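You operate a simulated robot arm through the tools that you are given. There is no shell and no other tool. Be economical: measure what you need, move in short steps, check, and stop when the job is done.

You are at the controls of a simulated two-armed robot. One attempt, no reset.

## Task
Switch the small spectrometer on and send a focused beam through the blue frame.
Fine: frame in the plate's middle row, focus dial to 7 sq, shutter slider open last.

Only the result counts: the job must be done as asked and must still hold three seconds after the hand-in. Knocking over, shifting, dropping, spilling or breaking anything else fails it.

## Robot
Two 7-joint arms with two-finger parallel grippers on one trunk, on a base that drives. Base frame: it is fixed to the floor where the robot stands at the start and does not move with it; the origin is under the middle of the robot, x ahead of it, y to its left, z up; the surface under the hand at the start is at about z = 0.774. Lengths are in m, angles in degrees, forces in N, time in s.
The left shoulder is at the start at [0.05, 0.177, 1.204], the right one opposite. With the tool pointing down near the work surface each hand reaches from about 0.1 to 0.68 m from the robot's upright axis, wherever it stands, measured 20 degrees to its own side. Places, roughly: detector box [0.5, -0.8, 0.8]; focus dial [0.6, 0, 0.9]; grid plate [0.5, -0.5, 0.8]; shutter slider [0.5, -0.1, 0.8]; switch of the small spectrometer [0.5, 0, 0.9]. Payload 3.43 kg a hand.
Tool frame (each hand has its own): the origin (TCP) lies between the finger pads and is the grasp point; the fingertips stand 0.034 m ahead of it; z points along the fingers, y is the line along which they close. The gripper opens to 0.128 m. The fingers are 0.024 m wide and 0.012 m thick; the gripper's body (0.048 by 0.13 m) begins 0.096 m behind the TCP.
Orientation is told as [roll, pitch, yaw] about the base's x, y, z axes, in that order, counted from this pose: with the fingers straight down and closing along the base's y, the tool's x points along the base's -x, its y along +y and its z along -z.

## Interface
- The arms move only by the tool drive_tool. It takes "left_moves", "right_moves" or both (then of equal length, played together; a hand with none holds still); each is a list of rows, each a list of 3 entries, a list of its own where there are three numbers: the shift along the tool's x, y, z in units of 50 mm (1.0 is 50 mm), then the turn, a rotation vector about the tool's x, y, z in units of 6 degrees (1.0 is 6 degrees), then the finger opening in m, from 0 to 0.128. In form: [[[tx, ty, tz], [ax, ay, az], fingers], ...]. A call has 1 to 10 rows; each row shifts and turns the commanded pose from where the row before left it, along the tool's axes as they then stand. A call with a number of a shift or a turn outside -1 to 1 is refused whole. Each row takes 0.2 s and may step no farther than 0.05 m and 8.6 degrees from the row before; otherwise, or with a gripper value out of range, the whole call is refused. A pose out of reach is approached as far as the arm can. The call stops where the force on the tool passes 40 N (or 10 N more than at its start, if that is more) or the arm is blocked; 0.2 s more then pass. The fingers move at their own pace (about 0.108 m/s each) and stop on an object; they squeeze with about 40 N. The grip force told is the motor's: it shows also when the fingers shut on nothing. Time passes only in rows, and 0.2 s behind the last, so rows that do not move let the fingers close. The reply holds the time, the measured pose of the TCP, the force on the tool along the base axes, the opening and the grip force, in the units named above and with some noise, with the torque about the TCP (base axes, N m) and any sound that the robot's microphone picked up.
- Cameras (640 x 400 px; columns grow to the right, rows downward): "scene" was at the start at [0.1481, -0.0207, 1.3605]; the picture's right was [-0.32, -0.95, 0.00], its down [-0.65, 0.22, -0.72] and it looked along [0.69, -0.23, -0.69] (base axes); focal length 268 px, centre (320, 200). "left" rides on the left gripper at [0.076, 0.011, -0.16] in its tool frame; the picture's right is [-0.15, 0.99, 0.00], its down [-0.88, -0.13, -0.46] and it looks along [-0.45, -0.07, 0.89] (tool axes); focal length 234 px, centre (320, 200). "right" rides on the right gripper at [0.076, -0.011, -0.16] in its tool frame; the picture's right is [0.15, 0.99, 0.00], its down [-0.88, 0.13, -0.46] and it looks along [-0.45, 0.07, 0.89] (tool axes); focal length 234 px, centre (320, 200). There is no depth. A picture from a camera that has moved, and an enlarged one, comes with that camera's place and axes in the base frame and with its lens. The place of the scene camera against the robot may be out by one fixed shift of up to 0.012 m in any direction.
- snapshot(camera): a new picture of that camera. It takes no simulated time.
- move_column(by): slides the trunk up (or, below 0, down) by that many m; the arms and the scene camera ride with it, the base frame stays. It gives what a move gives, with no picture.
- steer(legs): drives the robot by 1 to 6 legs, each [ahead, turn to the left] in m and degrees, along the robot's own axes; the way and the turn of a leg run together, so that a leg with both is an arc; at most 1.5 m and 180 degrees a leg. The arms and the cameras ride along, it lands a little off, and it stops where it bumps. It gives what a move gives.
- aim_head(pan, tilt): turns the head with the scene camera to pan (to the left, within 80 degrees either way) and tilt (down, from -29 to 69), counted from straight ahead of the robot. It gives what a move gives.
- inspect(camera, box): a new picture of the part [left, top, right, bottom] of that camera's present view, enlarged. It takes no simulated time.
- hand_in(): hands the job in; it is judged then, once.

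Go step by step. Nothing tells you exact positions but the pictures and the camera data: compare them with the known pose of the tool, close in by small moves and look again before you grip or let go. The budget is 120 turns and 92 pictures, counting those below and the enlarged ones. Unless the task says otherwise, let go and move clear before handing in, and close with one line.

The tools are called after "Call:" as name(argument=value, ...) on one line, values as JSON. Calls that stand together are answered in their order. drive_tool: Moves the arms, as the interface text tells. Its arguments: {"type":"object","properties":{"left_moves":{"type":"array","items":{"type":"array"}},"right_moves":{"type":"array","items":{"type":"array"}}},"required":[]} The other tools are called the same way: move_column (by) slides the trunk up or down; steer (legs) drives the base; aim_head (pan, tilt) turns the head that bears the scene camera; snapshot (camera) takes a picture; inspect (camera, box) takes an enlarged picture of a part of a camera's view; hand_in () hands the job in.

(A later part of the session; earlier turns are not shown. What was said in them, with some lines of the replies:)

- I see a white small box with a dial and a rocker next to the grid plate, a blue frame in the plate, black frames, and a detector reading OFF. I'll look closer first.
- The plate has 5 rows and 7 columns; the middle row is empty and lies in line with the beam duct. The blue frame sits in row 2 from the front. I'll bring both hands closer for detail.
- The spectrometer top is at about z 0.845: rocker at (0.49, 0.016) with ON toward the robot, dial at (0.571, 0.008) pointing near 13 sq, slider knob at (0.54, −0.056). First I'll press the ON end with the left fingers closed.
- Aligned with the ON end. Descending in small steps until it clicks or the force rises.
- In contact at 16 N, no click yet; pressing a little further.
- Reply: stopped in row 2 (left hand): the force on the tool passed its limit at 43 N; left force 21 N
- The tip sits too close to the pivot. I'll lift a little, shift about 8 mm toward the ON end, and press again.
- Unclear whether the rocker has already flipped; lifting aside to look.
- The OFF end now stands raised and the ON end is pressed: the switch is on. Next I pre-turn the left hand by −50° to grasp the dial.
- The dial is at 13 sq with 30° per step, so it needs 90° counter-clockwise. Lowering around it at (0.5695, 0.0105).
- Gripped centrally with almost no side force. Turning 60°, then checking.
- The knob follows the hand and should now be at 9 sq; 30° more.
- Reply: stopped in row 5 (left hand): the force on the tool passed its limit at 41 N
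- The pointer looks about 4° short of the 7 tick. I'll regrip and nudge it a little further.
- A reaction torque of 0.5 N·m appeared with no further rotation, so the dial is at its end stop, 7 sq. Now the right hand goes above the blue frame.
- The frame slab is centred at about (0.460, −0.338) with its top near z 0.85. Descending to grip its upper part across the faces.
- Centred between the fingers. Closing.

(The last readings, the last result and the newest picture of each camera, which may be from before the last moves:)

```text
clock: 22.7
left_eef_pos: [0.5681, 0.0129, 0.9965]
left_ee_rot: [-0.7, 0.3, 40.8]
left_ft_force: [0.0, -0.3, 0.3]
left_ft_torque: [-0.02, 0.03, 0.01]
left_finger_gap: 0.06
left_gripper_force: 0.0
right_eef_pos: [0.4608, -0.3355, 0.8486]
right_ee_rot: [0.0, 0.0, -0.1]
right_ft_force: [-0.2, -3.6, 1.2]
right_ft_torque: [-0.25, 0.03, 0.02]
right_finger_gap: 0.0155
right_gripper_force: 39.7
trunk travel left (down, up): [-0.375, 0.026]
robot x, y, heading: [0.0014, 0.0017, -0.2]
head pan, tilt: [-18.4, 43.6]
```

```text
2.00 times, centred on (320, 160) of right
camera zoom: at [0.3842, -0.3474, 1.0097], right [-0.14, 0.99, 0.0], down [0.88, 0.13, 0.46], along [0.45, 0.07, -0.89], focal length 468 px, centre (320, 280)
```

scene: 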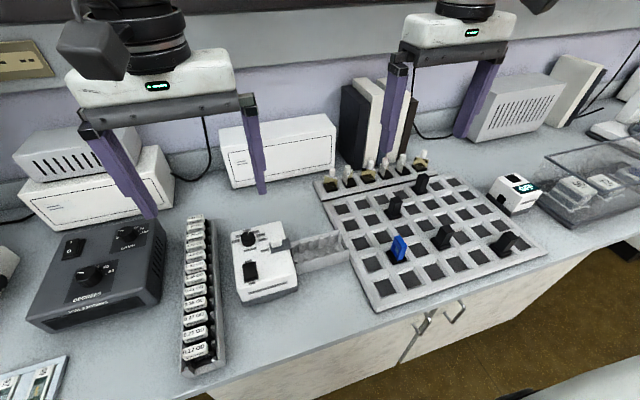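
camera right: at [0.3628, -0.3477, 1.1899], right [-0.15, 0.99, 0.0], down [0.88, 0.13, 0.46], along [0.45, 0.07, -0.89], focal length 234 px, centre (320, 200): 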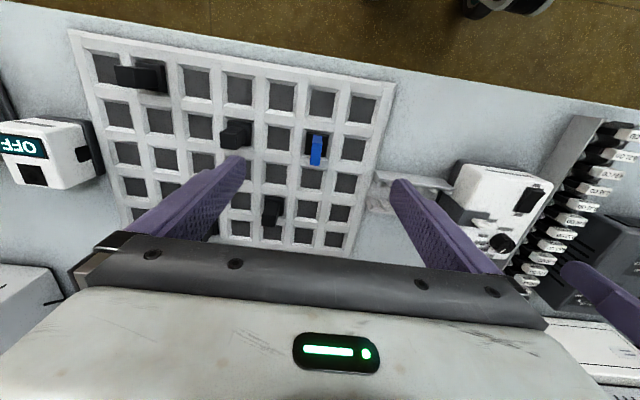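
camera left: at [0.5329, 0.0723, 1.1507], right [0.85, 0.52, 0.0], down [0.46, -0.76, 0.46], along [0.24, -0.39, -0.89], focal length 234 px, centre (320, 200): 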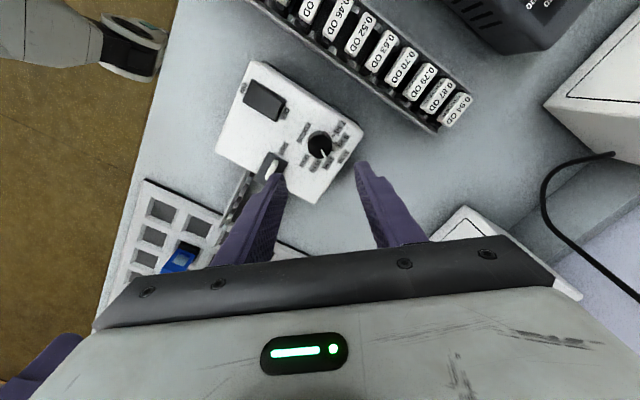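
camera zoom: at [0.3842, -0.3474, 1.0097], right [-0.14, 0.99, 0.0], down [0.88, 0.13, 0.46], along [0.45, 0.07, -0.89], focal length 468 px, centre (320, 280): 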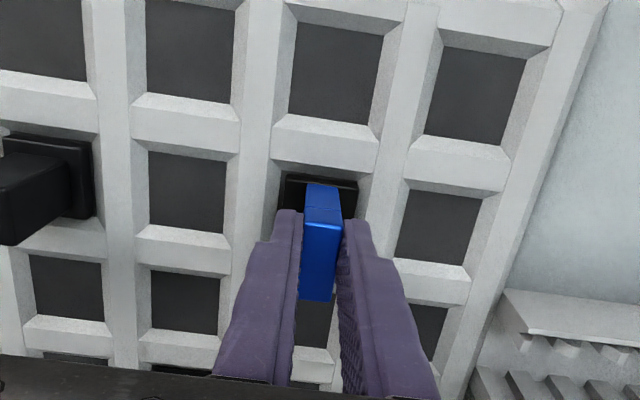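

Held (15.5 mm). Lifting 50 mm straight up and checking.

Call:
drive_tool(right_moves=[[[0, 0, -0.25], [0, 0, 0], 0.01], [[0, 0, -0.35], [0, 0, 0], 0.01], [[0, 0, -0.4], [0, 0, 0], 0.01], [[0, 0, 0], [0, 0, 0], 0.01]])

Call:
inspect(camera="right", box=[220, 60, 420, 260])

Call:
inspect(camera="scene", box=[340, 200, 460, 300])

Call:
inspect(camera="left", box=[0, 0, 640, 400])

```text
clock: 23.7
left_eef_pos: [0.5704, 0.0125, 0.9953]
left_ee_rot: [-0.6, 0.3, 40.9]
left_ft_force: [0.1, 0.7, 0.0]
left_ft_torque: [0.02, 0.01, 0.02]
left_finger_gap: 0.06
left_gripper_force: 0.1
right_eef_pos: [0.4612, -0.3366, 0.9001]
right_ee_rot: [0.0, 0.0, -0.1]
right_ft_force: [-0.2, -0.1, -1.3]
right_ft_torque: [-0.01, 0.0, 0.03]
right_finger_gap: 0.0152
right_gripper_force: 40.0
trunk travel left (down, up): [-0.375, 0.026]
robot x, y, heading: [0.0031, -0.0001, -0.3]
head pan, tilt: [-18.4, 43.6]
```

```text
2.00 times, centred on (320, 160) of right
camera zoom: at [0.3837, -0.3472, 1.0599], right [-0.14, 0.99, 0.0], down [0.88, 0.13, 0.46], along [0.45, 0.07, -0.89], focal length 468 px, centre (320, 280)
```

zoom: 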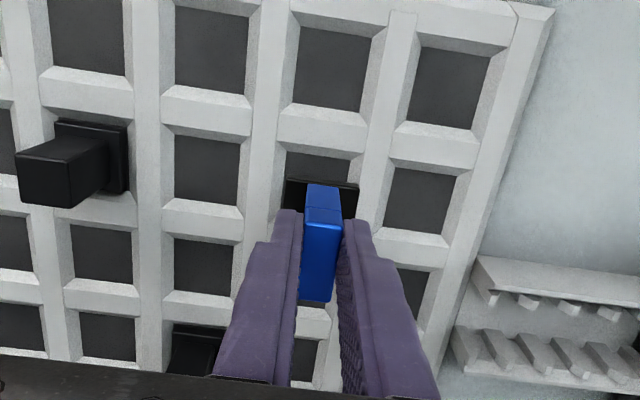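

```text
4.00 times, centred on (400, 250) of scene
camera zoom: at [0.1481, -0.0214, 1.3604], right [-0.32, -0.95, 0.0], down [-0.65, 0.22, -0.72], along [0.69, -0.23, -0.69], focal length 1072 px, centre (0, 0)
```

zoom: 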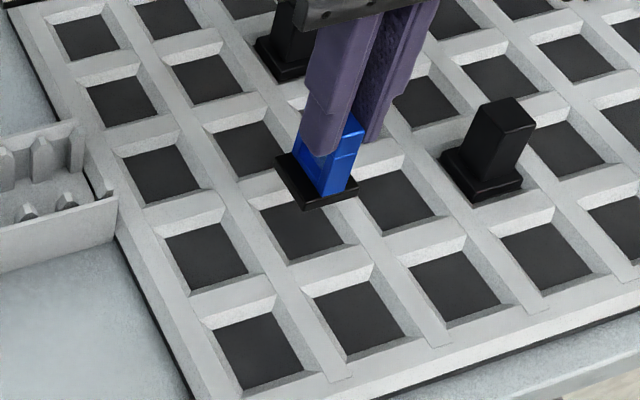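

```text
1.00 times, centred on (320, 200) of left (not enlarged: the box is as wide or as high as the picture)
camera zoom: at [0.5052, -0.028, 1.1559], right [-0.54, 0.84, -0.01], down [0.75, 0.48, 0.45], along [0.39, 0.23, -0.89], focal length 234 px, centre (320, 200)
```

zoom: 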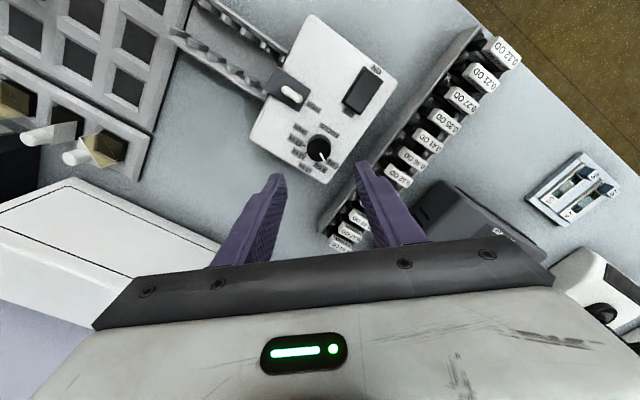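

Lifted cleanly. Moving one pitch (0.0645 m) ahead to row 3 in the same column.

Call:
drive_tool(right_moves=[[[-0.45, 0, 0], [0, 0, 0], 0.01], [[-0.45, 0, 0], [0, 0, 0], 0.01], [[-0.39, 0, 0], [0, 0, 0], 0.01], [[0, 0, 0.5], [0, 0, 0], 0.01], [[0, 0, 0], [0, 0, 0], 0.01]])

Call:
inspect(camera="right", box=[220, 60, 420, 260])

Call:
inspect(camera="scene", box=[340, 190, 440, 270])

```text
clock: 24.9
left_eef_pos: [0.5703, 0.0121, 0.995]
left_ee_rot: [-0.8, 0.3, 41.0]
left_ft_force: [0.1, 0.2, 0.1]
left_ft_torque: [-0.06, 0.0, 0.02]
left_finger_gap: 0.0601
left_gripper_force: 0.1
right_eef_pos: [0.5248, -0.3345, 0.8732]
right_ee_rot: [0.0, 0.1, 0.0]
right_ft_force: [0.2, 0.6, -0.9]
right_ft_torque: [0.02, -0.01, -0.02]
right_finger_gap: 0.0153
right_gripper_force: 40.0
trunk travel left (down, up): [-0.375, 0.026]
robot x, y, heading: [0.0022, -0.0013, -0.0]
head pan, tilt: [-18.4, 43.6]
```

```text
2.00 times, centred on (320, 160) of right
camera zoom: at [0.4475, -0.3473, 1.0341], right [-0.14, 0.99, 0.0], down [0.88, 0.13, 0.46], along [0.45, 0.07, -0.89], focal length 468 px, centre (320, 280)
```

zoom: 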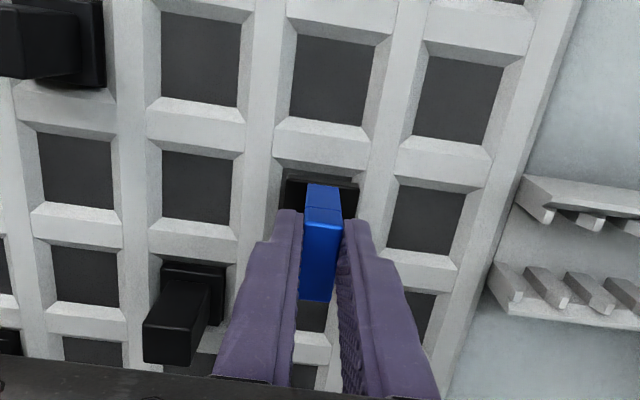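

```text
5.00 times, centred on (390, 230) of scene
camera zoom: at [0.1479, -0.0215, 1.3605], right [-0.32, -0.95, 0.0], down [-0.65, 0.22, -0.72], along [0.69, -0.23, -0.69], focal length 1341 px, centre (-30, 50)
```

zoom: 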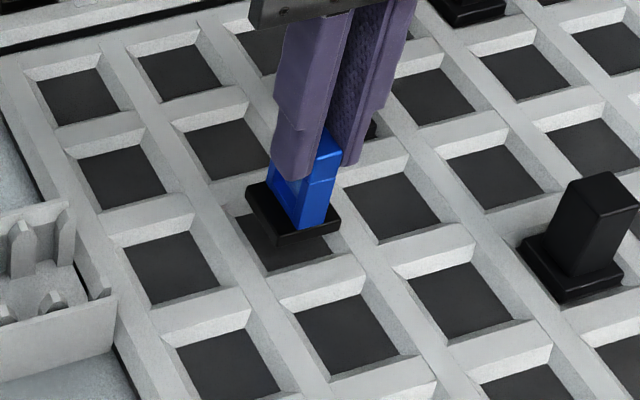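

Over the row-3 socket. Lowering gently while watching the force.

Call:
drive_tool(right_moves=[[[-0.02, -0.02, 0.1], [0, 0, 0], 0.01], [[0, 0, 0.1], [0, 0, 0], 0.01], [[0, 0, 0.08], [0, 0, 0], 0.01], [[0, 0, 0.06], [0, 0, 0], 0.01], [[0, 0, 0], [0, 0, 0], 0.01]])

Call:
inspect(camera="right", box=[220, 60, 420, 260])

Call:
inspect(camera="scene", box=[340, 190, 440, 270])

```text
clock: 26.1
left_eef_pos: [0.569, 0.0126, 0.9952]
left_ee_rot: [-0.7, 0.3, 40.8]
left_ft_force: [-0.2, 0.1, 0.1]
left_ft_torque: [0.01, -0.02, 0.03]
left_finger_gap: 0.0601
left_gripper_force: 0.2
right_eef_pos: [0.5202, -0.3373, 0.8645]
right_ee_rot: [0.0, -0.1, -0.1]
right_ft_force: [0.4, -0.2, 0.0]
right_ft_torque: [-0.01, 0.0, 0.01]
right_finger_gap: 0.0152
right_gripper_force: 40.0
right hand out of reach, approached as far as the arm can: row 2, 4
trunk travel left (down, up): [-0.375, 0.026]
robot x, y, heading: [-0.0018, -0.0034, -0.1]
head pan, tilt: [-18.4, 43.6]
```

```text
2.00 times, centred on (320, 160) of right
camera zoom: at [0.4432, -0.3495, 1.0241], right [-0.14, 0.99, 0.0], down [0.88, 0.13, 0.46], along [0.45, 0.07, -0.89], focal length 468 px, centre (320, 280)
```

zoom: 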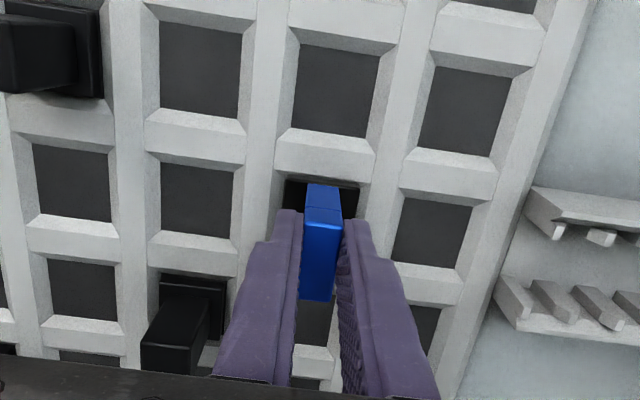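

```text
5.00 times, centred on (390, 230) of scene
camera zoom: at [0.148, -0.0213, 1.3605], right [-0.32, -0.95, 0.0], down [-0.65, 0.22, -0.72], along [0.69, -0.23, -0.69], focal length 1341 px, centre (-30, 50)
```

zoom: 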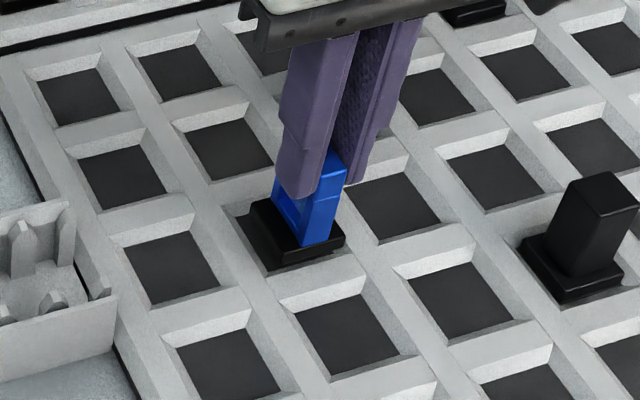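

The right arm hits its reach limit here, so I'll raise both hands and then lower the trunk to gain reach.

Call:
drive_tool(left_moves=[[[0, 0, -0.5], [0, 0, 0], 0.06], [[0, 0, -0.5], [0, 0, 0], 0.06], [[0, 0, -0.5], [0, 0, 0], 0.06], [[0, 0, -0.3], [0, 0, 0], 0.06]], right_moves=[[[0, 0, -0.5], [0, 0, 0], 0.01], [[0, 0, -0.6], [0, 0, 0], 0.01], [[0, 0, -0.6], [0, 0, 0], 0.01], [[0, 0, -0.6], [0, 0, 0], 0.01]])

Call:
move_column(by=-0.09)

Call:
snapshot(camera="scene")

```text
clock: 27.1
left_eef_pos: [0.5697, 0.0139, 1.0862]
left_ee_rot: [-0.8, 0.4, 40.9]
left_ft_force: [-0.7, -0.4, -0.3]
left_ft_torque: [0.0, 0.0, -0.01]
left_finger_gap: 0.06
left_gripper_force: 0.0
right_eef_pos: [0.5192, -0.3407, 0.9791]
right_ee_rot: [0.1, 0.0, -0.1]
right_ft_force: [-0.6, 1.2, -2.2]
right_ft_torque: [0.01, -0.02, 0.01]
right_finger_gap: 0.0157
right_gripper_force: 39.8
trunk travel left (down, up): [-0.375, 0.026]
robot x, y, heading: [0.001, 0.0024, -0.2]
head pan, tilt: [-18.4, 43.6]
```

```text
clock: 28.4
left_eef_pos: [0.5716, 0.014, 0.9959]
left_ee_rot: [-0.8, 0.4, 40.9]
left_ft_force: [-1.0, 0.1, 0.2]
left_ft_torque: [0.0, -0.02, 0.0]
left_finger_gap: 0.0598
left_gripper_force: 0.0
right_eef_pos: [0.5206, -0.3404, 0.8871]
right_ee_rot: [0.1, 0.0, -0.1]
right_ft_force: [-0.9, 1.1, -1.2]
right_ft_torque: [0.0, -0.01, -0.01]
right_finger_gap: 0.0154
right_gripper_force: 40.0
trunk travel left (down, up): [-0.285, 0.116]
robot x, y, heading: [-0.0008, 0.0001, -0.0]
head pan, tilt: [-18.4, 43.6]
```

```text
49 pictures are left
camera scene: at [0.1478, -0.0213, 1.2705], right [-0.32, -0.95, 0.0], down [-0.65, 0.22, -0.72], along [0.69, -0.23, -0.69], focal length 268 px, centre (320, 200)
```

scene: 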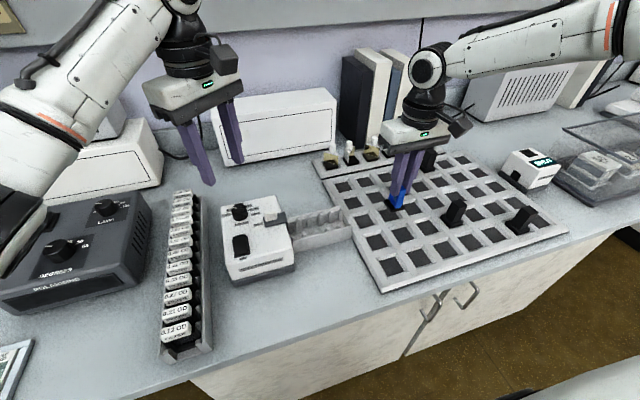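

Now with more reach: correcting x/y to (0.526, −0.3365) and lowering in steps.

Call:
drive_tool(right_moves=[[[-0.11, 0.07, 0.1], [0, 0, 0], 0.01], [[0, 0, 0.3], [0, 0, 0], 0.01], [[0, 0, 0], [0, 0, 0], 0.01]])

Call:
inspect(camera="right", box=[220, 60, 420, 260])

Call:
inspect(camera="scene", box=[340, 160, 440, 240])

```text
clock: 29.2
left_eef_pos: [0.5708, 0.0147, 0.9956]
left_ee_rot: [-0.8, 0.3, 40.9]
left_ft_force: [-0.4, 1.3, 0.7]
left_ft_torque: [0.01, 0.0, 0.0]
left_finger_gap: 0.0601
left_gripper_force: 0.0
right_eef_pos: [0.5258, -0.3368, 0.8678]
right_ee_rot: [0.0, -0.1, -0.1]
right_ft_force: [-0.7, -0.8, -1.0]
right_ft_torque: [-0.01, 0.01, 0.0]
right_finger_gap: 0.0155
right_gripper_force: 39.8
trunk travel left (down, up): [-0.285, 0.116]
robot x, y, heading: [-0.0031, 0.0008, -0.2]
head pan, tilt: [-18.4, 43.6]
```

```text
2.00 times, centred on (320, 160) of right
camera zoom: at [0.449, -0.3483, 1.0275], right [-0.14, 0.99, 0.0], down [0.88, 0.13, 0.46], along [0.45, 0.07, -0.89], focal length 468 px, centre (320, 280)
```

zoom: 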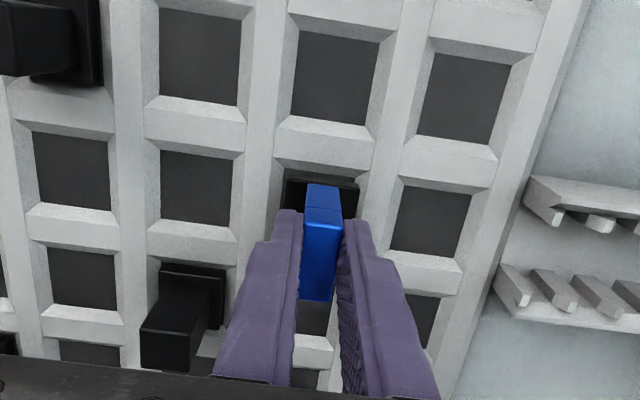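

```text
5.00 times, centred on (390, 200) of scene
camera zoom: at [0.148, -0.0213, 1.2705], right [-0.32, -0.95, 0.0], down [-0.65, 0.22, -0.72], along [0.69, -0.23, -0.69], focal length 1341 px, centre (-30, 200)
```

zoom: 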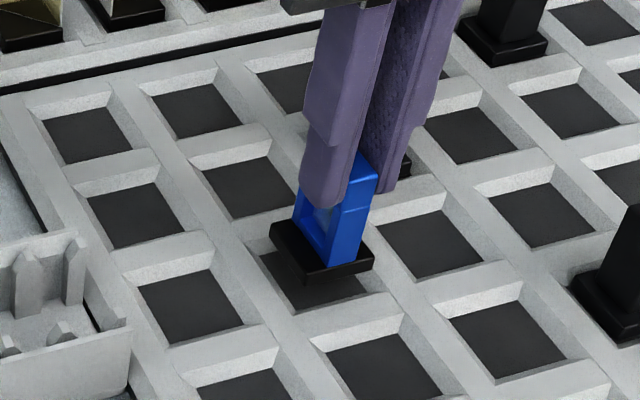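

Call:
drive_tool(right_moves=[[[0, 0, 0.1], [0, 0, 0], 0.01], [[0, 0, 0.1], [0, 0, 0], 0.01], [[0, 0, 0.08], [0, 0, 0], 0.01], [[0, 0, 0.06], [0, 0, 0], 0.01], [[0, 0, 0], [0, 0, 0], 0.01]])

Call:
inspect(camera="right", box=[220, 60, 420, 260])

Call:
inspect(camera="scene", box=[340, 160, 440, 240])

```text
clock: 30.4
left_eef_pos: [0.5711, 0.0139, 0.9967]
left_ee_rot: [-0.8, 0.3, 40.8]
left_ft_force: [0.8, 0.3, -0.9]
left_ft_torque: [0.0, -0.03, -0.01]
left_finger_gap: 0.0598
left_gripper_force: 0.0
right_eef_pos: [0.5262, -0.3365, 0.8501]
right_ee_rot: [0.0, -0.2, -0.1]
right_ft_force: [0.6, -1.2, 1.2]
right_ft_torque: [-0.03, -0.02, 0.03]
right_finger_gap: 0.0156
right_gripper_force: 39.6
trunk travel left (down, up): [-0.285, 0.116]
robot x, y, heading: [0.0025, 0.0014, -0.1]
head pan, tilt: [-18.4, 43.6]
```

```text
2.00 times, centred on (320, 160) of right
camera zoom: at [0.4492, -0.3473, 1.0107], right [-0.14, 0.99, 0.0], down [0.88, 0.13, 0.46], along [0.45, 0.07, -0.89], focal length 468 px, centre (320, 280)
```

zoom: 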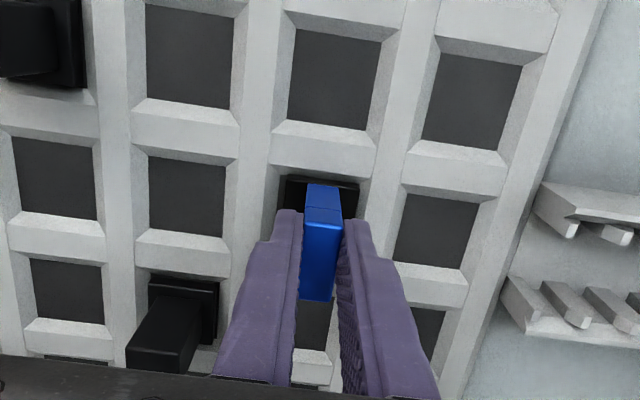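

```text
5.00 times, centred on (390, 200) of scene
camera zoom: at [0.148, -0.0213, 1.2705], right [-0.32, -0.95, 0.0], down [-0.65, 0.22, -0.72], along [0.69, -0.23, -0.69], focal length 1341 px, centre (-30, 200)
```

zoom: 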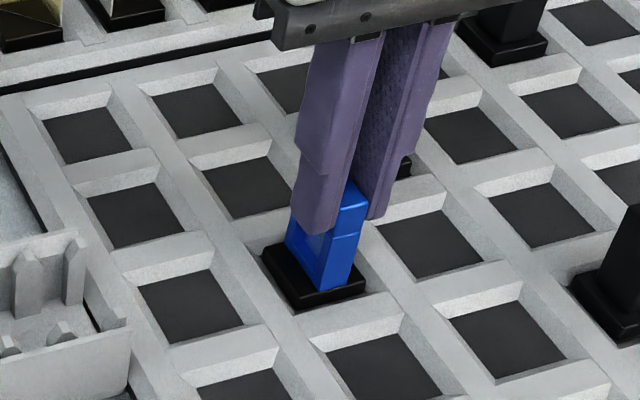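

The frame looks inside the socket at practically its former grip height. A touch lower, then release and lift clear.

Call:
drive_tool(right_moves=[[[0, 0, 0.03], [0, 0, 0], 0.01], [[0, 0, 0.02], [0, 0, 0], 0.01]])

Call:
drive_tool(right_moves=[[[0, 0, 0], [0, 0, 0], 0.03], [[0, 0, 0], [0, 0, 0], 0.06], [[0, 0, 0], [0, 0, 0], 0.07], [[0, 0, -0.5], [0, 0, 0], 0.07], [[0, 0, -0.8], [0, 0, 0], 0.07], [[0, 0, -0.8], [0, 0, 0], 0.07]])

Call:
inspect(camera="right", box=[200, 60, 440, 240])

Call:
inspect(camera="scene", box=[340, 160, 440, 240])

```text
clock: 31.0
left_eef_pos: [0.5697, 0.0146, 0.9969]
left_ee_rot: [-0.7, 0.3, 40.9]
left_ft_force: [0.1, -0.1, -0.1]
left_ft_torque: [0.03, 0.02, -0.03]
left_finger_gap: 0.0599
left_gripper_force: 0.1
right_eef_pos: [0.5258, -0.3366, 0.8504]
right_ee_rot: [0.0, -0.5, -0.1]
right_ft_force: [1.5, -1.0, 9.3]
right_ft_torque: [0.0, -0.03, 0.01]
right_finger_gap: 0.0153
right_gripper_force: 39.9
trunk travel left (down, up): [-0.285, 0.116]
robot x, y, heading: [0.0012, 0.0048, 0.0]
head pan, tilt: [-18.4, 43.6]
```

```text
clock: 32.4
left_eef_pos: [0.5703, 0.0146, 0.996]
left_ee_rot: [-0.8, 0.3, 40.9]
left_ft_force: [0.8, -0.2, -0.6]
left_ft_torque: [-0.04, -0.01, 0.01]
left_finger_gap: 0.0602
left_gripper_force: 0.1
right_eef_pos: [0.5227, -0.3372, 0.9555]
right_ee_rot: [-0.1, 0.0, -0.2]
right_ft_force: [-0.1, 0.4, 0.3]
right_ft_torque: [0.0, 0.02, 0.0]
right_finger_gap: 0.0699
right_gripper_force: 0.0
trunk travel left (down, up): [-0.285, 0.116]
robot x, y, heading: [-0.0011, -0.0016, -0.2]
head pan, tilt: [-18.4, 43.6]
```

```text
2.22 times, centred on (320, 150) of right
camera zoom: at [0.4459, -0.3487, 1.1157], right [-0.14, 0.99, 0.0], down [0.88, 0.13, 0.46], along [0.45, 0.07, -0.89], focal length 520 px, centre (320, 311)
```

zoom: 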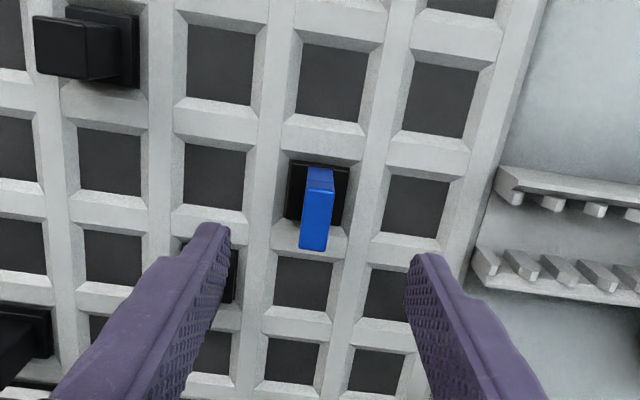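

```text
5.00 times, centred on (390, 200) of scene
camera zoom: at [0.1477, -0.0211, 1.2705], right [-0.32, -0.95, 0.0], down [-0.65, 0.22, -0.72], along [0.69, -0.23, -0.69], focal length 1341 px, centre (-30, 200)
```

zoom: 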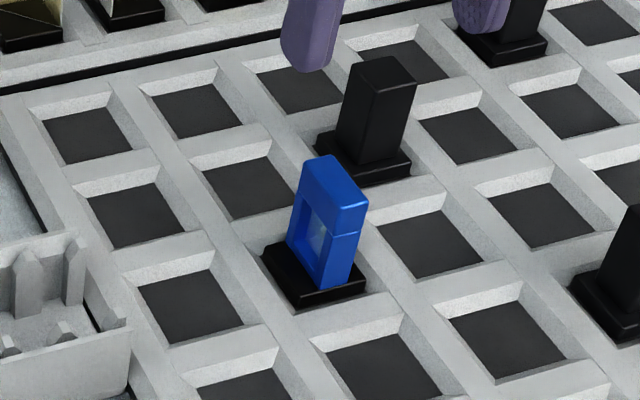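

The blue frame now stands in row 3, upright, with its window facing the duct. Next I clear the right hand and turn the left hand straight to inspect the shutter slider.

Call:
drive_tool(left_moves=[[[0, 0, 0], [0, 0, 0.85], 0.0], [[0, 0, 0], [0, 0, 0.85], 0.0], [[0, 0, 0], [0, 0, 0.85], 0.0], [[0, 0, 0], [0, 0, 0.85], 0.0], [[0, 0, 0], [0, 0, 0.85], 0.0], [[0, 0, 0], [0, 0, 0.85], 0.0], [[0, 0, 0], [0, 0, 0.85], 0.0], [[0, 0, 0], [0, 0, 0.85], 0.0]], right_moves=[[[0, -0.3, -0.6], [0, 0, 0], 0.07], [[0, -0.3, -0.6], [0, 0, 0], 0.07], [[0.5, -0.5, 0], [0, 0, 0], 0.07], [[0.5, -0.5, 0], [0, 0, 0], 0.07], [[0, 0, 0], [0, 0, 0], 0.07], [[0, 0, 0], [0, 0, 0], 0.07], [[0, 0, 0], [0, 0, 0], 0.07], [[0, 0, 0], [0, 0, 0], 0.07]])

Call:
drive_tool(left_moves=[[[0.5, -0.5, 0], [0, 0, 0], 0.0], [[0.5, -0.5, 0], [0, 0, 0], 0.0], [[0.1, -0.2, 0], [0, 0, 0], 0.0]])

Call:
snapshot(camera="left")

Call:
inspect(camera="scene", box=[220, 180, 360, 290])

```text
clock: 34.2
left_eef_pos: [0.5698, 0.0151, 0.9963]
left_ee_rot: [-0.8, -0.2, 0.0]
left_ft_force: [0.1, 0.8, -0.2]
left_ft_torque: [0.04, 0.04, -0.01]
left_finger_gap: 0.0
left_gripper_force: 33.3
right_eef_pos: [0.4773, -0.4173, 1.0148]
right_ee_rot: [0.0, -0.1, -0.1]
right_ft_force: [-0.1, 0.0, -0.5]
right_ft_torque: [0.03, 0.05, 0.01]
right_finger_gap: 0.0701
right_gripper_force: 0.0
trunk travel left (down, up): [-0.285, 0.116]
robot x, y, heading: [-0.0012, -0.0013, 0.1]
head pan, tilt: [-18.4, 43.6]
```

```text
clock: 35.0
left_eef_pos: [0.5145, -0.0463, 0.9958]
left_ee_rot: [-0.7, -0.2, 0.0]
left_ft_force: [-0.1, 0.3, 0.4]
left_ft_torque: [-0.01, 0.02, 0.03]
left_finger_gap: 0.0
left_gripper_force: 32.9
right_eef_pos: [0.4769, -0.4167, 1.0133]
right_ee_rot: [0.0, 0.1, 0.0]
right_ft_force: [0.2, -0.2, -0.8]
right_ft_torque: [0.01, -0.02, -0.01]
right_finger_gap: 0.0698
right_gripper_force: 0.0
trunk travel left (down, up): [-0.285, 0.116]
robot x, y, heading: [0.0009, -0.0028, 0.0]
head pan, tilt: [-18.4, 43.6]
```

```text
42 pictures are left
camera left: at [0.4393, -0.034, 1.1554], right [0.14, 0.99, -0.01], down [0.88, -0.12, 0.46], along [0.45, -0.08, -0.89], focal length 234 px, centre (320, 200)
```

left: 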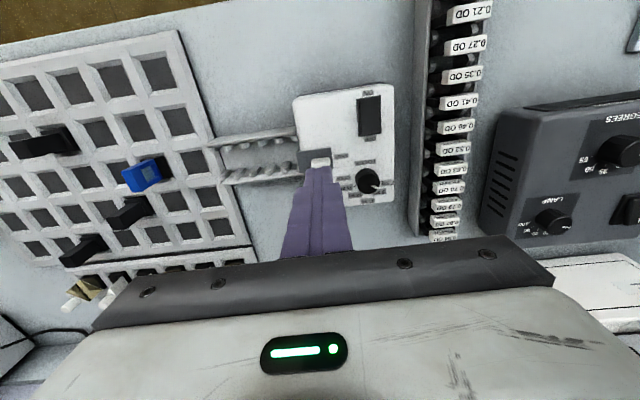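

```text
3.64 times, centred on (290, 235) of scene
camera zoom: at [0.148, -0.0214, 1.2705], right [-0.32, -0.95, 0.0], down [-0.65, 0.22, -0.72], along [0.69, -0.23, -0.69], focal length 975 px, centre (429, 73)
```

zoom: 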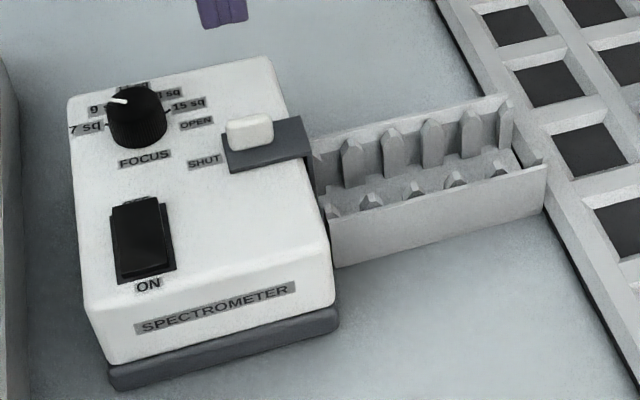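

Call:
inspect(camera="left", box=[290, 135, 410, 215])

Call:
inspect(camera="scene", box=[225, 190, 275, 230])

```text
5.00 times, centred on (350, 175) of left
camera zoom: at [0.4393, -0.034, 1.1554], right [0.14, 0.99, -0.01], down [0.88, -0.12, 0.46], along [0.45, -0.08, -0.89], focal length 1171 px, centre (170, 325)
```

zoom: 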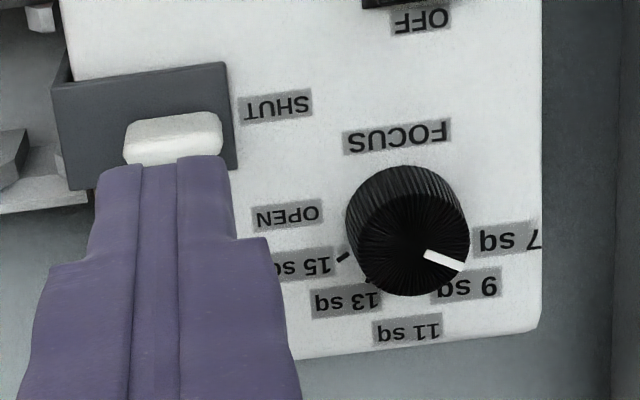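

```text
10.00 times, centred on (250, 210) of scene
camera zoom: at [0.148, -0.0214, 1.2705], right [-0.32, -0.95, 0.0], down [-0.65, 0.22, -0.72], along [0.69, -0.23, -0.69], focal length 2681 px, centre (1020, 100)
```

zoom: 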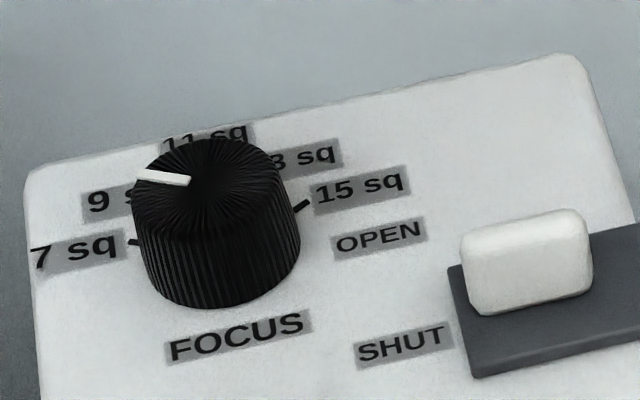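

In the box's own axes the pointer works out at 60°, which is exactly 7 sq. The slider knob is near (0.533, −0.052) and slides ahead from SHUT to OPEN; I'll bring the closed fingertip down on its near side.

Call:
drive_tool(left_moves=[[[0.18, -0.1, 0.6], [0, 0, 0], 0.0], [[0, 0, 0.7], [0, 0, 0], 0.0], [[0, 0, 0.4], [0, 0, 0], 0.0], [[0, 0, 0], [0, 0, 0], 0.0]])

Call:
inspect(camera="scene", box=[240, 180, 320, 240])

Call:
inspect(camera="left", box=[240, 110, 400, 220])

```text
clock: 36.0
left_eef_pos: [0.5084, -0.0535, 0.9098]
left_ee_rot: [-0.8, -0.2, 0.1]
left_ft_force: [0.2, -0.3, 0.1]
left_ft_torque: [-0.04, 0.01, -0.03]
left_finger_gap: 0.0002
left_gripper_force: 32.9
right_eef_pos: [0.4762, -0.4163, 1.0152]
right_ee_rot: [0.0, 0.1, -0.2]
right_ft_force: [0.0, -0.7, -0.2]
right_ft_torque: [0.01, -0.01, -0.04]
right_finger_gap: 0.0699
right_gripper_force: 0.0
trunk travel left (down, up): [-0.285, 0.116]
robot x, y, heading: [0.0003, -0.0019, 0.2]
head pan, tilt: [-18.4, 43.6]
```

```text
6.67 times, centred on (280, 210) of scene
camera zoom: at [0.1479, -0.0213, 1.2705], right [-0.32, -0.95, 0.0], down [-0.65, 0.22, -0.72], along [0.69, -0.23, -0.69], focal length 1787 px, centre (587, 133)
```

zoom: 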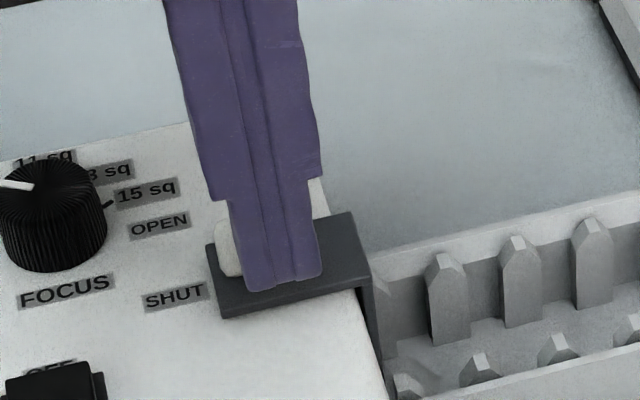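

```text
3.64 times, centred on (320, 165) of left
camera zoom: at [0.4316, -0.0404, 1.0701], right [0.14, 0.99, -0.01], down [0.88, -0.12, 0.46], along [0.45, -0.08, -0.89], focal length 852 px, centre (320, 327)
```

zoom: 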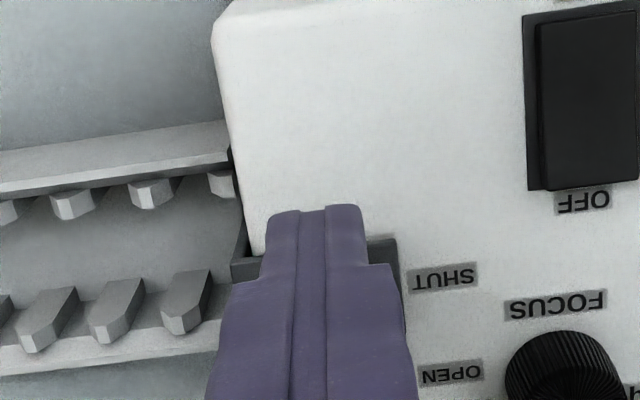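

Call:
drive_tool(left_moves=[[[0, 0.02, 0.16], [0, 0, 0], 0.0], [[0, 0, 0.1], [0, 0, 0], 0.0], [[0, 0, 0.1], [0, 0, 0], 0.0], [[0, 0, 0], [0, 0, 0], 0.0]])

Call:
inspect(camera="scene", box=[240, 180, 320, 240])

```text
clock: 37.0
left_eef_pos: [0.507, -0.0526, 0.8934]
left_ee_rot: [-0.8, -0.3, 0.1]
left_ft_force: [0.2, 0.0, -0.2]
left_ft_torque: [-0.04, -0.04, -0.03]
left_finger_gap: 0.0
left_gripper_force: 33.2
right_eef_pos: [0.4764, -0.4159, 1.0143]
right_ee_rot: [0.0, 0.0, -0.1]
right_ft_force: [0.3, -0.5, 0.5]
right_ft_torque: [0.0, -0.01, 0.01]
right_finger_gap: 0.0702
right_gripper_force: 0.0
trunk travel left (down, up): [-0.285, 0.116]
robot x, y, heading: [0.0026, 0.0024, 0.0]
head pan, tilt: [-18.4, 43.6]
```

```text
6.67 times, centred on (280, 210) of scene
camera zoom: at [0.148, -0.0213, 1.2705], right [-0.32, -0.95, 0.0], down [-0.65, 0.22, -0.72], along [0.69, -0.23, -0.69], focal length 1787 px, centre (587, 133)
```

zoom: 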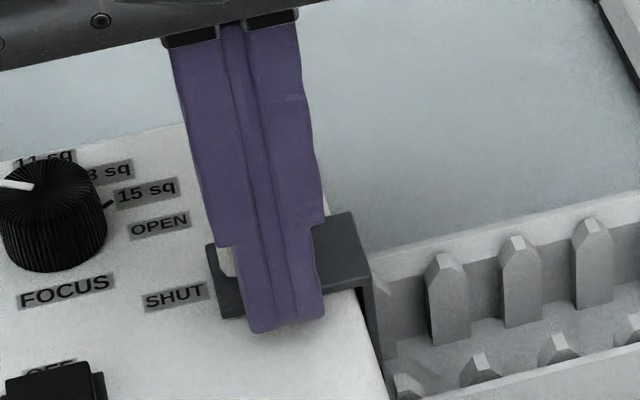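

Tip is on the near side at knob height with no contact. Pushing ahead in small steps.

Call:
drive_tool(left_moves=[[[-0.1, 0, 0], [0, 0, 0], 0.0], [[-0.1, 0.005, 0], [0, 0, 0], 0.0], [[-0.1, 0.005, 0], [0, 0, 0], 0.0], [[-0.1, 0.005, 0], [0, 0, 0], 0.0], [[0, 0, 0], [0, 0, 0], 0.0]])

Call:
inspect(camera="scene", box=[240, 180, 320, 240])

```text
clock: 38.2
left_eef_pos: [0.5269, -0.0513, 0.8938]
left_ee_rot: [-0.8, -0.4, 0.2]
left_ft_force: [0.3, 0.9, -0.3]
left_ft_torque: [0.03, -0.03, 0.01]
left_finger_gap: 0.0
left_gripper_force: 33.3
right_eef_pos: [0.4761, -0.417, 1.0153]
right_ee_rot: [0.0, 0.0, -0.1]
right_ft_force: [-1.1, -0.7, -0.5]
right_ft_torque: [-0.04, 0.0, 0.01]
right_finger_gap: 0.07
right_gripper_force: 0.0
trunk travel left (down, up): [-0.285, 0.116]
robot x, y, heading: [-0.0024, -0.0013, 0.1]
head pan, tilt: [-18.4, 43.6]
```

```text
6.67 times, centred on (280, 210) of scene
camera zoom: at [0.1479, -0.0213, 1.2705], right [-0.32, -0.95, 0.0], down [-0.65, 0.22, -0.72], along [0.69, -0.23, -0.69], focal length 1787 px, centre (587, 133)
```

zoom: 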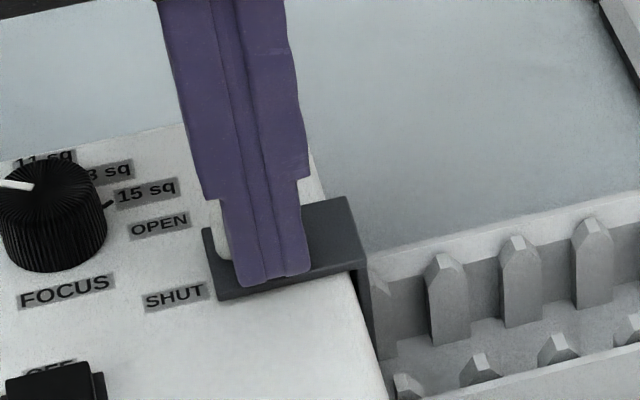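

The whole shutter plate slides with the knob. Continuing toward OPEN.

Call:
drive_tool(left_moves=[[[-0.1, 0.008, 0], [0, 0, 0], 0.0], [[-0.1, 0.008, 0], [0, 0, 0], 0.0], [[-0.1, 0.008, 0], [0, 0, 0], 0.0], [[-0.1, 0.008, 0], [0, 0, 0], 0.0], [[0, 0, 0], [0, 0, 0], 0.0]])

Call:
inspect(camera="scene", box=[240, 180, 320, 240])

```text
clock: 39.4
left_eef_pos: [0.5462, -0.0502, 0.8926]
left_ee_rot: [-0.9, -0.1, 0.1]
left_ft_force: [0.1, 0.0, -0.2]
left_ft_torque: [0.02, 0.04, -0.03]
left_finger_gap: 0.0
left_gripper_force: 32.8
right_eef_pos: [0.4758, -0.4156, 1.0145]
right_ee_rot: [0.0, 0.1, -0.1]
right_ft_force: [-0.3, 0.3, 0.9]
right_ft_torque: [0.01, 0.02, 0.01]
right_finger_gap: 0.0702
right_gripper_force: 0.0
trunk travel left (down, up): [-0.285, 0.116]
robot x, y, heading: [0.0013, 0.0029, -0.2]
head pan, tilt: [-18.4, 43.6]
```

```text
6.67 times, centred on (280, 210) of scene
camera zoom: at [0.148, -0.0213, 1.2705], right [-0.32, -0.95, 0.0], down [-0.65, 0.22, -0.72], along [0.69, -0.23, -0.69], focal length 1787 px, centre (587, 133)
```

zoom: 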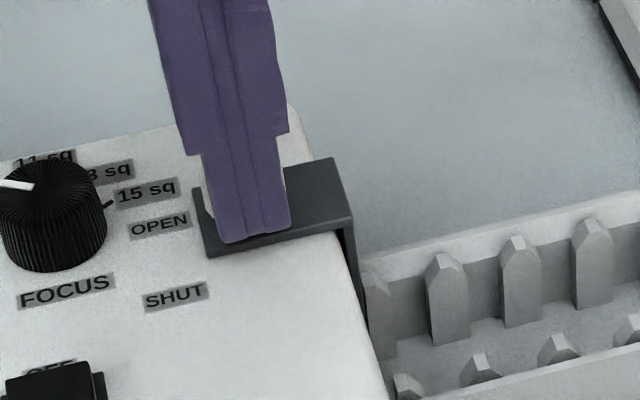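

Almost opposite OPEN; pushing on to the end stop.

Call:
drive_tool(left_moves=[[[-0.05, 0.004, 0], [0, 0, 0], 0.0], [[-0.05, 0.004, 0], [0, 0, 0], 0.0], [[-0.05, 0.004, 0], [0, 0, 0], 0.0], [[0, 0, 0], [0, 0, 0], 0.0]])

Call:
inspect(camera="scene", box=[240, 180, 320, 240])

```text
clock: 40.4
left_eef_pos: [0.5534, -0.0499, 0.8926]
left_ee_rot: [-0.9, -0.2, 0.1]
left_ft_force: [0.3, -0.5, 0.0]
left_ft_torque: [0.01, -0.02, -0.04]
left_finger_gap: 0.0
left_gripper_force: 33.2
right_eef_pos: [0.4767, -0.4159, 1.0154]
right_ee_rot: [0.0, 0.0, -0.1]
right_ft_force: [0.8, 0.3, 0.1]
right_ft_torque: [-0.01, -0.02, -0.01]
right_finger_gap: 0.0701
right_gripper_force: 0.0
trunk travel left (down, up): [-0.285, 0.116]
robot x, y, heading: [0.0021, -0.0009, 0.0]
head pan, tilt: [-18.4, 43.6]
```

```text
6.67 times, centred on (280, 210) of scene
camera zoom: at [0.148, -0.0213, 1.2705], right [-0.32, -0.95, 0.0], down [-0.65, 0.22, -0.72], along [0.69, -0.23, -0.69], focal length 1787 px, centre (587, 133)
```

zoom: 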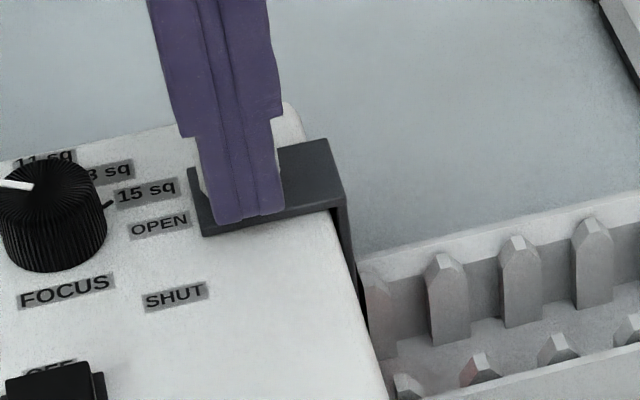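

A red glow appears on the duct baffles, so the beam is coming through. One more gentle push to find the end stop.

Call:
drive_tool(left_moves=[[[-0.05, 0.004, 0], [0, 0, 0], 0.0], [[-0.05, 0.004, 0], [0, 0, 0], 0.0], [[0, 0, 0], [0, 0, 0], 0.0]])

Call:
snapshot(camera="scene")

Call:
inspect(camera="scene", box=[240, 180, 320, 240])

```text
clock: 41.2
left_eef_pos: [0.5549, -0.05, 0.8936]
left_ee_rot: [-0.8, 0.0, 0.1]
left_ft_force: [-17.1, 2.2, -2.8]
left_ft_torque: [0.1, 0.44, -0.02]
left_finger_gap: 0.0003
left_gripper_force: 33.0
right_eef_pos: [0.4759, -0.4168, 1.0151]
right_ee_rot: [0.0, 0.0, -0.1]
right_ft_force: [0.1, -0.8, 1.6]
right_ft_torque: [-0.01, -0.01, -0.02]
right_finger_gap: 0.07
right_gripper_force: 0.0
trunk travel left (down, up): [-0.285, 0.116]
robot x, y, heading: [0.0004, -0.0009, -0.2]
head pan, tilt: [-18.4, 43.6]
```

```text
32 pictures are left
camera scene: at [0.1463, -0.0211, 1.2706], right [-0.32, -0.95, 0.0], down [-0.65, 0.22, -0.73], along [0.69, -0.23, -0.69], focal length 268 px, centre (320, 200)
```

scene: 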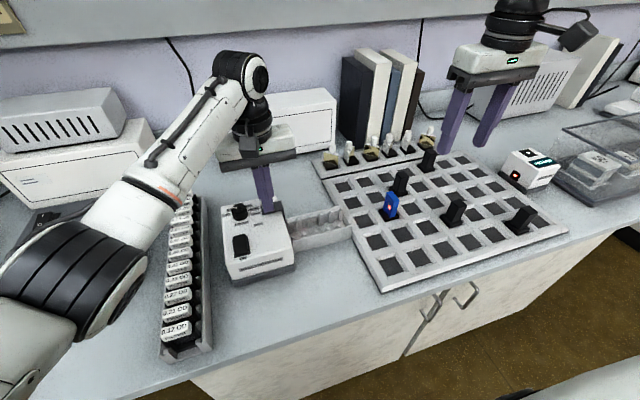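

```text
6.67 times, centred on (280, 210) of scene
camera zoom: at [0.1463, -0.0211, 1.2706], right [-0.32, -0.95, 0.0], down [-0.65, 0.22, -0.73], along [0.69, -0.23, -0.69], focal length 1787 px, centre (587, 133)
```

zoom: 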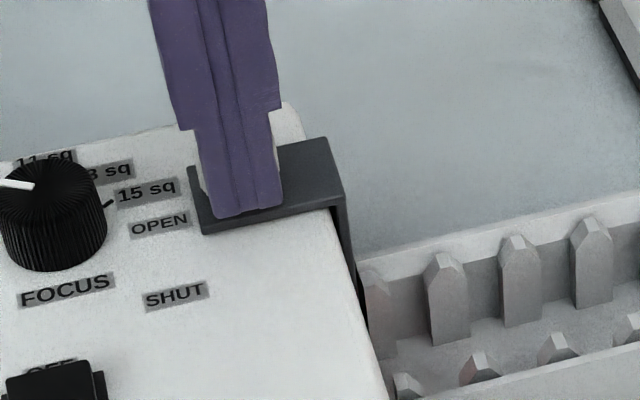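

The stop is reached: a 17 N reaction. A red spot shows on the blue frame and at the detector, so I'll back off, lift clear and check.

Call:
drive_tool(left_moves=[[[0.12, 0, 0], [0, 0, 0], 0.0], [[0, 0, -0.6], [0, 0, 0], 0.0], [[0, 0, -0.9], [0, 0, 0], 0.0], [[0, 0.5, -0.5], [0, 0, 0], 0.0], [[0, 0.9, 0], [0, 0, 0], 0.0]])

Call:
inspect(camera="scene", box=[200, 180, 360, 290])

Call:
inspect(camera="scene", box=[360, 130, 570, 260])

Call:
inspect(camera="scene", box=[495, 140, 565, 195])

```text
clock: 42.4
left_eef_pos: [0.555, 0.024, 0.992]
left_ee_rot: [-0.8, -0.1, 0.1]
left_ft_force: [1.0, -0.3, -0.6]
left_ft_torque: [-0.03, 0.03, -0.02]
left_finger_gap: 0.0
left_gripper_force: 33.0
right_eef_pos: [0.477, -0.4171, 1.0144]
right_ee_rot: [0.0, 0.0, -0.1]
right_ft_force: [-0.6, -0.1, -1.1]
right_ft_torque: [-0.05, -0.01, -0.03]
right_finger_gap: 0.0698
right_gripper_force: 0.1
trunk travel left (down, up): [-0.285, 0.116]
robot x, y, heading: [0.0039, 0.0012, -0.2]
head pan, tilt: [-18.4, 43.6]
```

```text
3.64 times, centred on (280, 235) of scene
camera zoom: at [0.148, -0.0204, 1.2705], right [-0.32, -0.95, 0.0], down [-0.65, 0.22, -0.72], along [0.69, -0.23, -0.69], focal length 975 px, centre (466, 73)
```

zoom: 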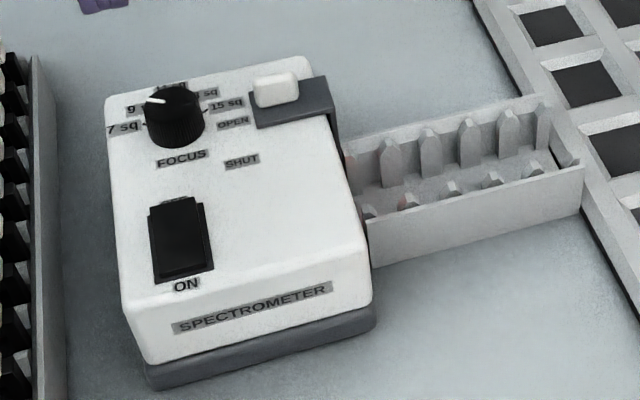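

```text
3.05 times, centred on (465, 195) of scene
camera zoom: at [0.148, -0.0204, 1.2705], right [-0.32, -0.95, 0.0], down [-0.65, 0.22, -0.72], along [0.69, -0.23, -0.69], focal length 817 px, centre (-122, 215)
```

zoom: 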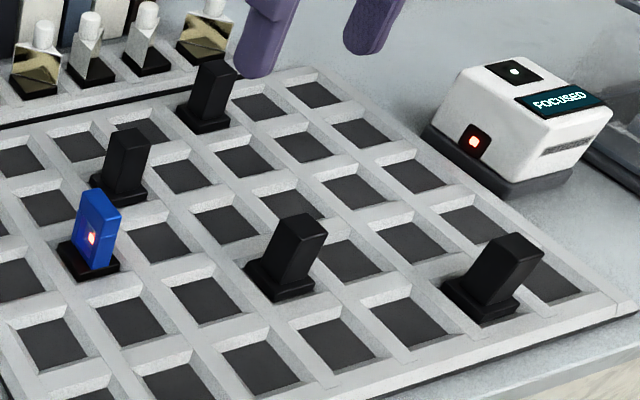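

```text
7.27 times, centred on (530, 168) of scene
camera zoom: at [0.148, -0.0204, 1.2705], right [-0.32, -0.95, 0.0], down [-0.65, 0.22, -0.72], along [0.69, -0.23, -0.69], focal length 1950 px, centre (-1207, 436)
```

zoom: 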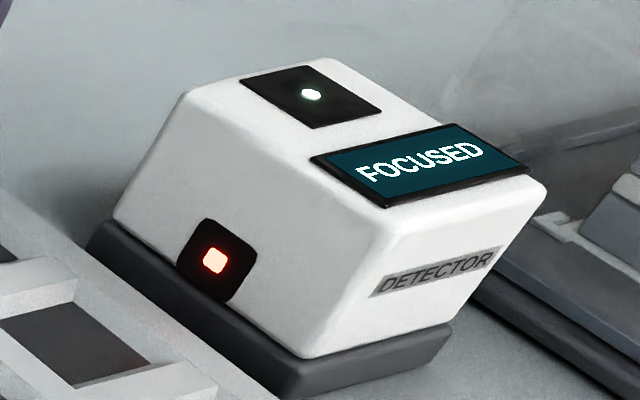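

The detector reads FOCUSED, the beam passes through the blue frame in the middle row, and both hands are clear. Handing in.

Call:
hand_in()

```text
The job is handed in.
```

The job is done and handed in: the spectrometer is on, the dial is at 7 sq, the blue frame is in the middle row and the shutter was opened last. The detector read FOCUSED just before hand-in.
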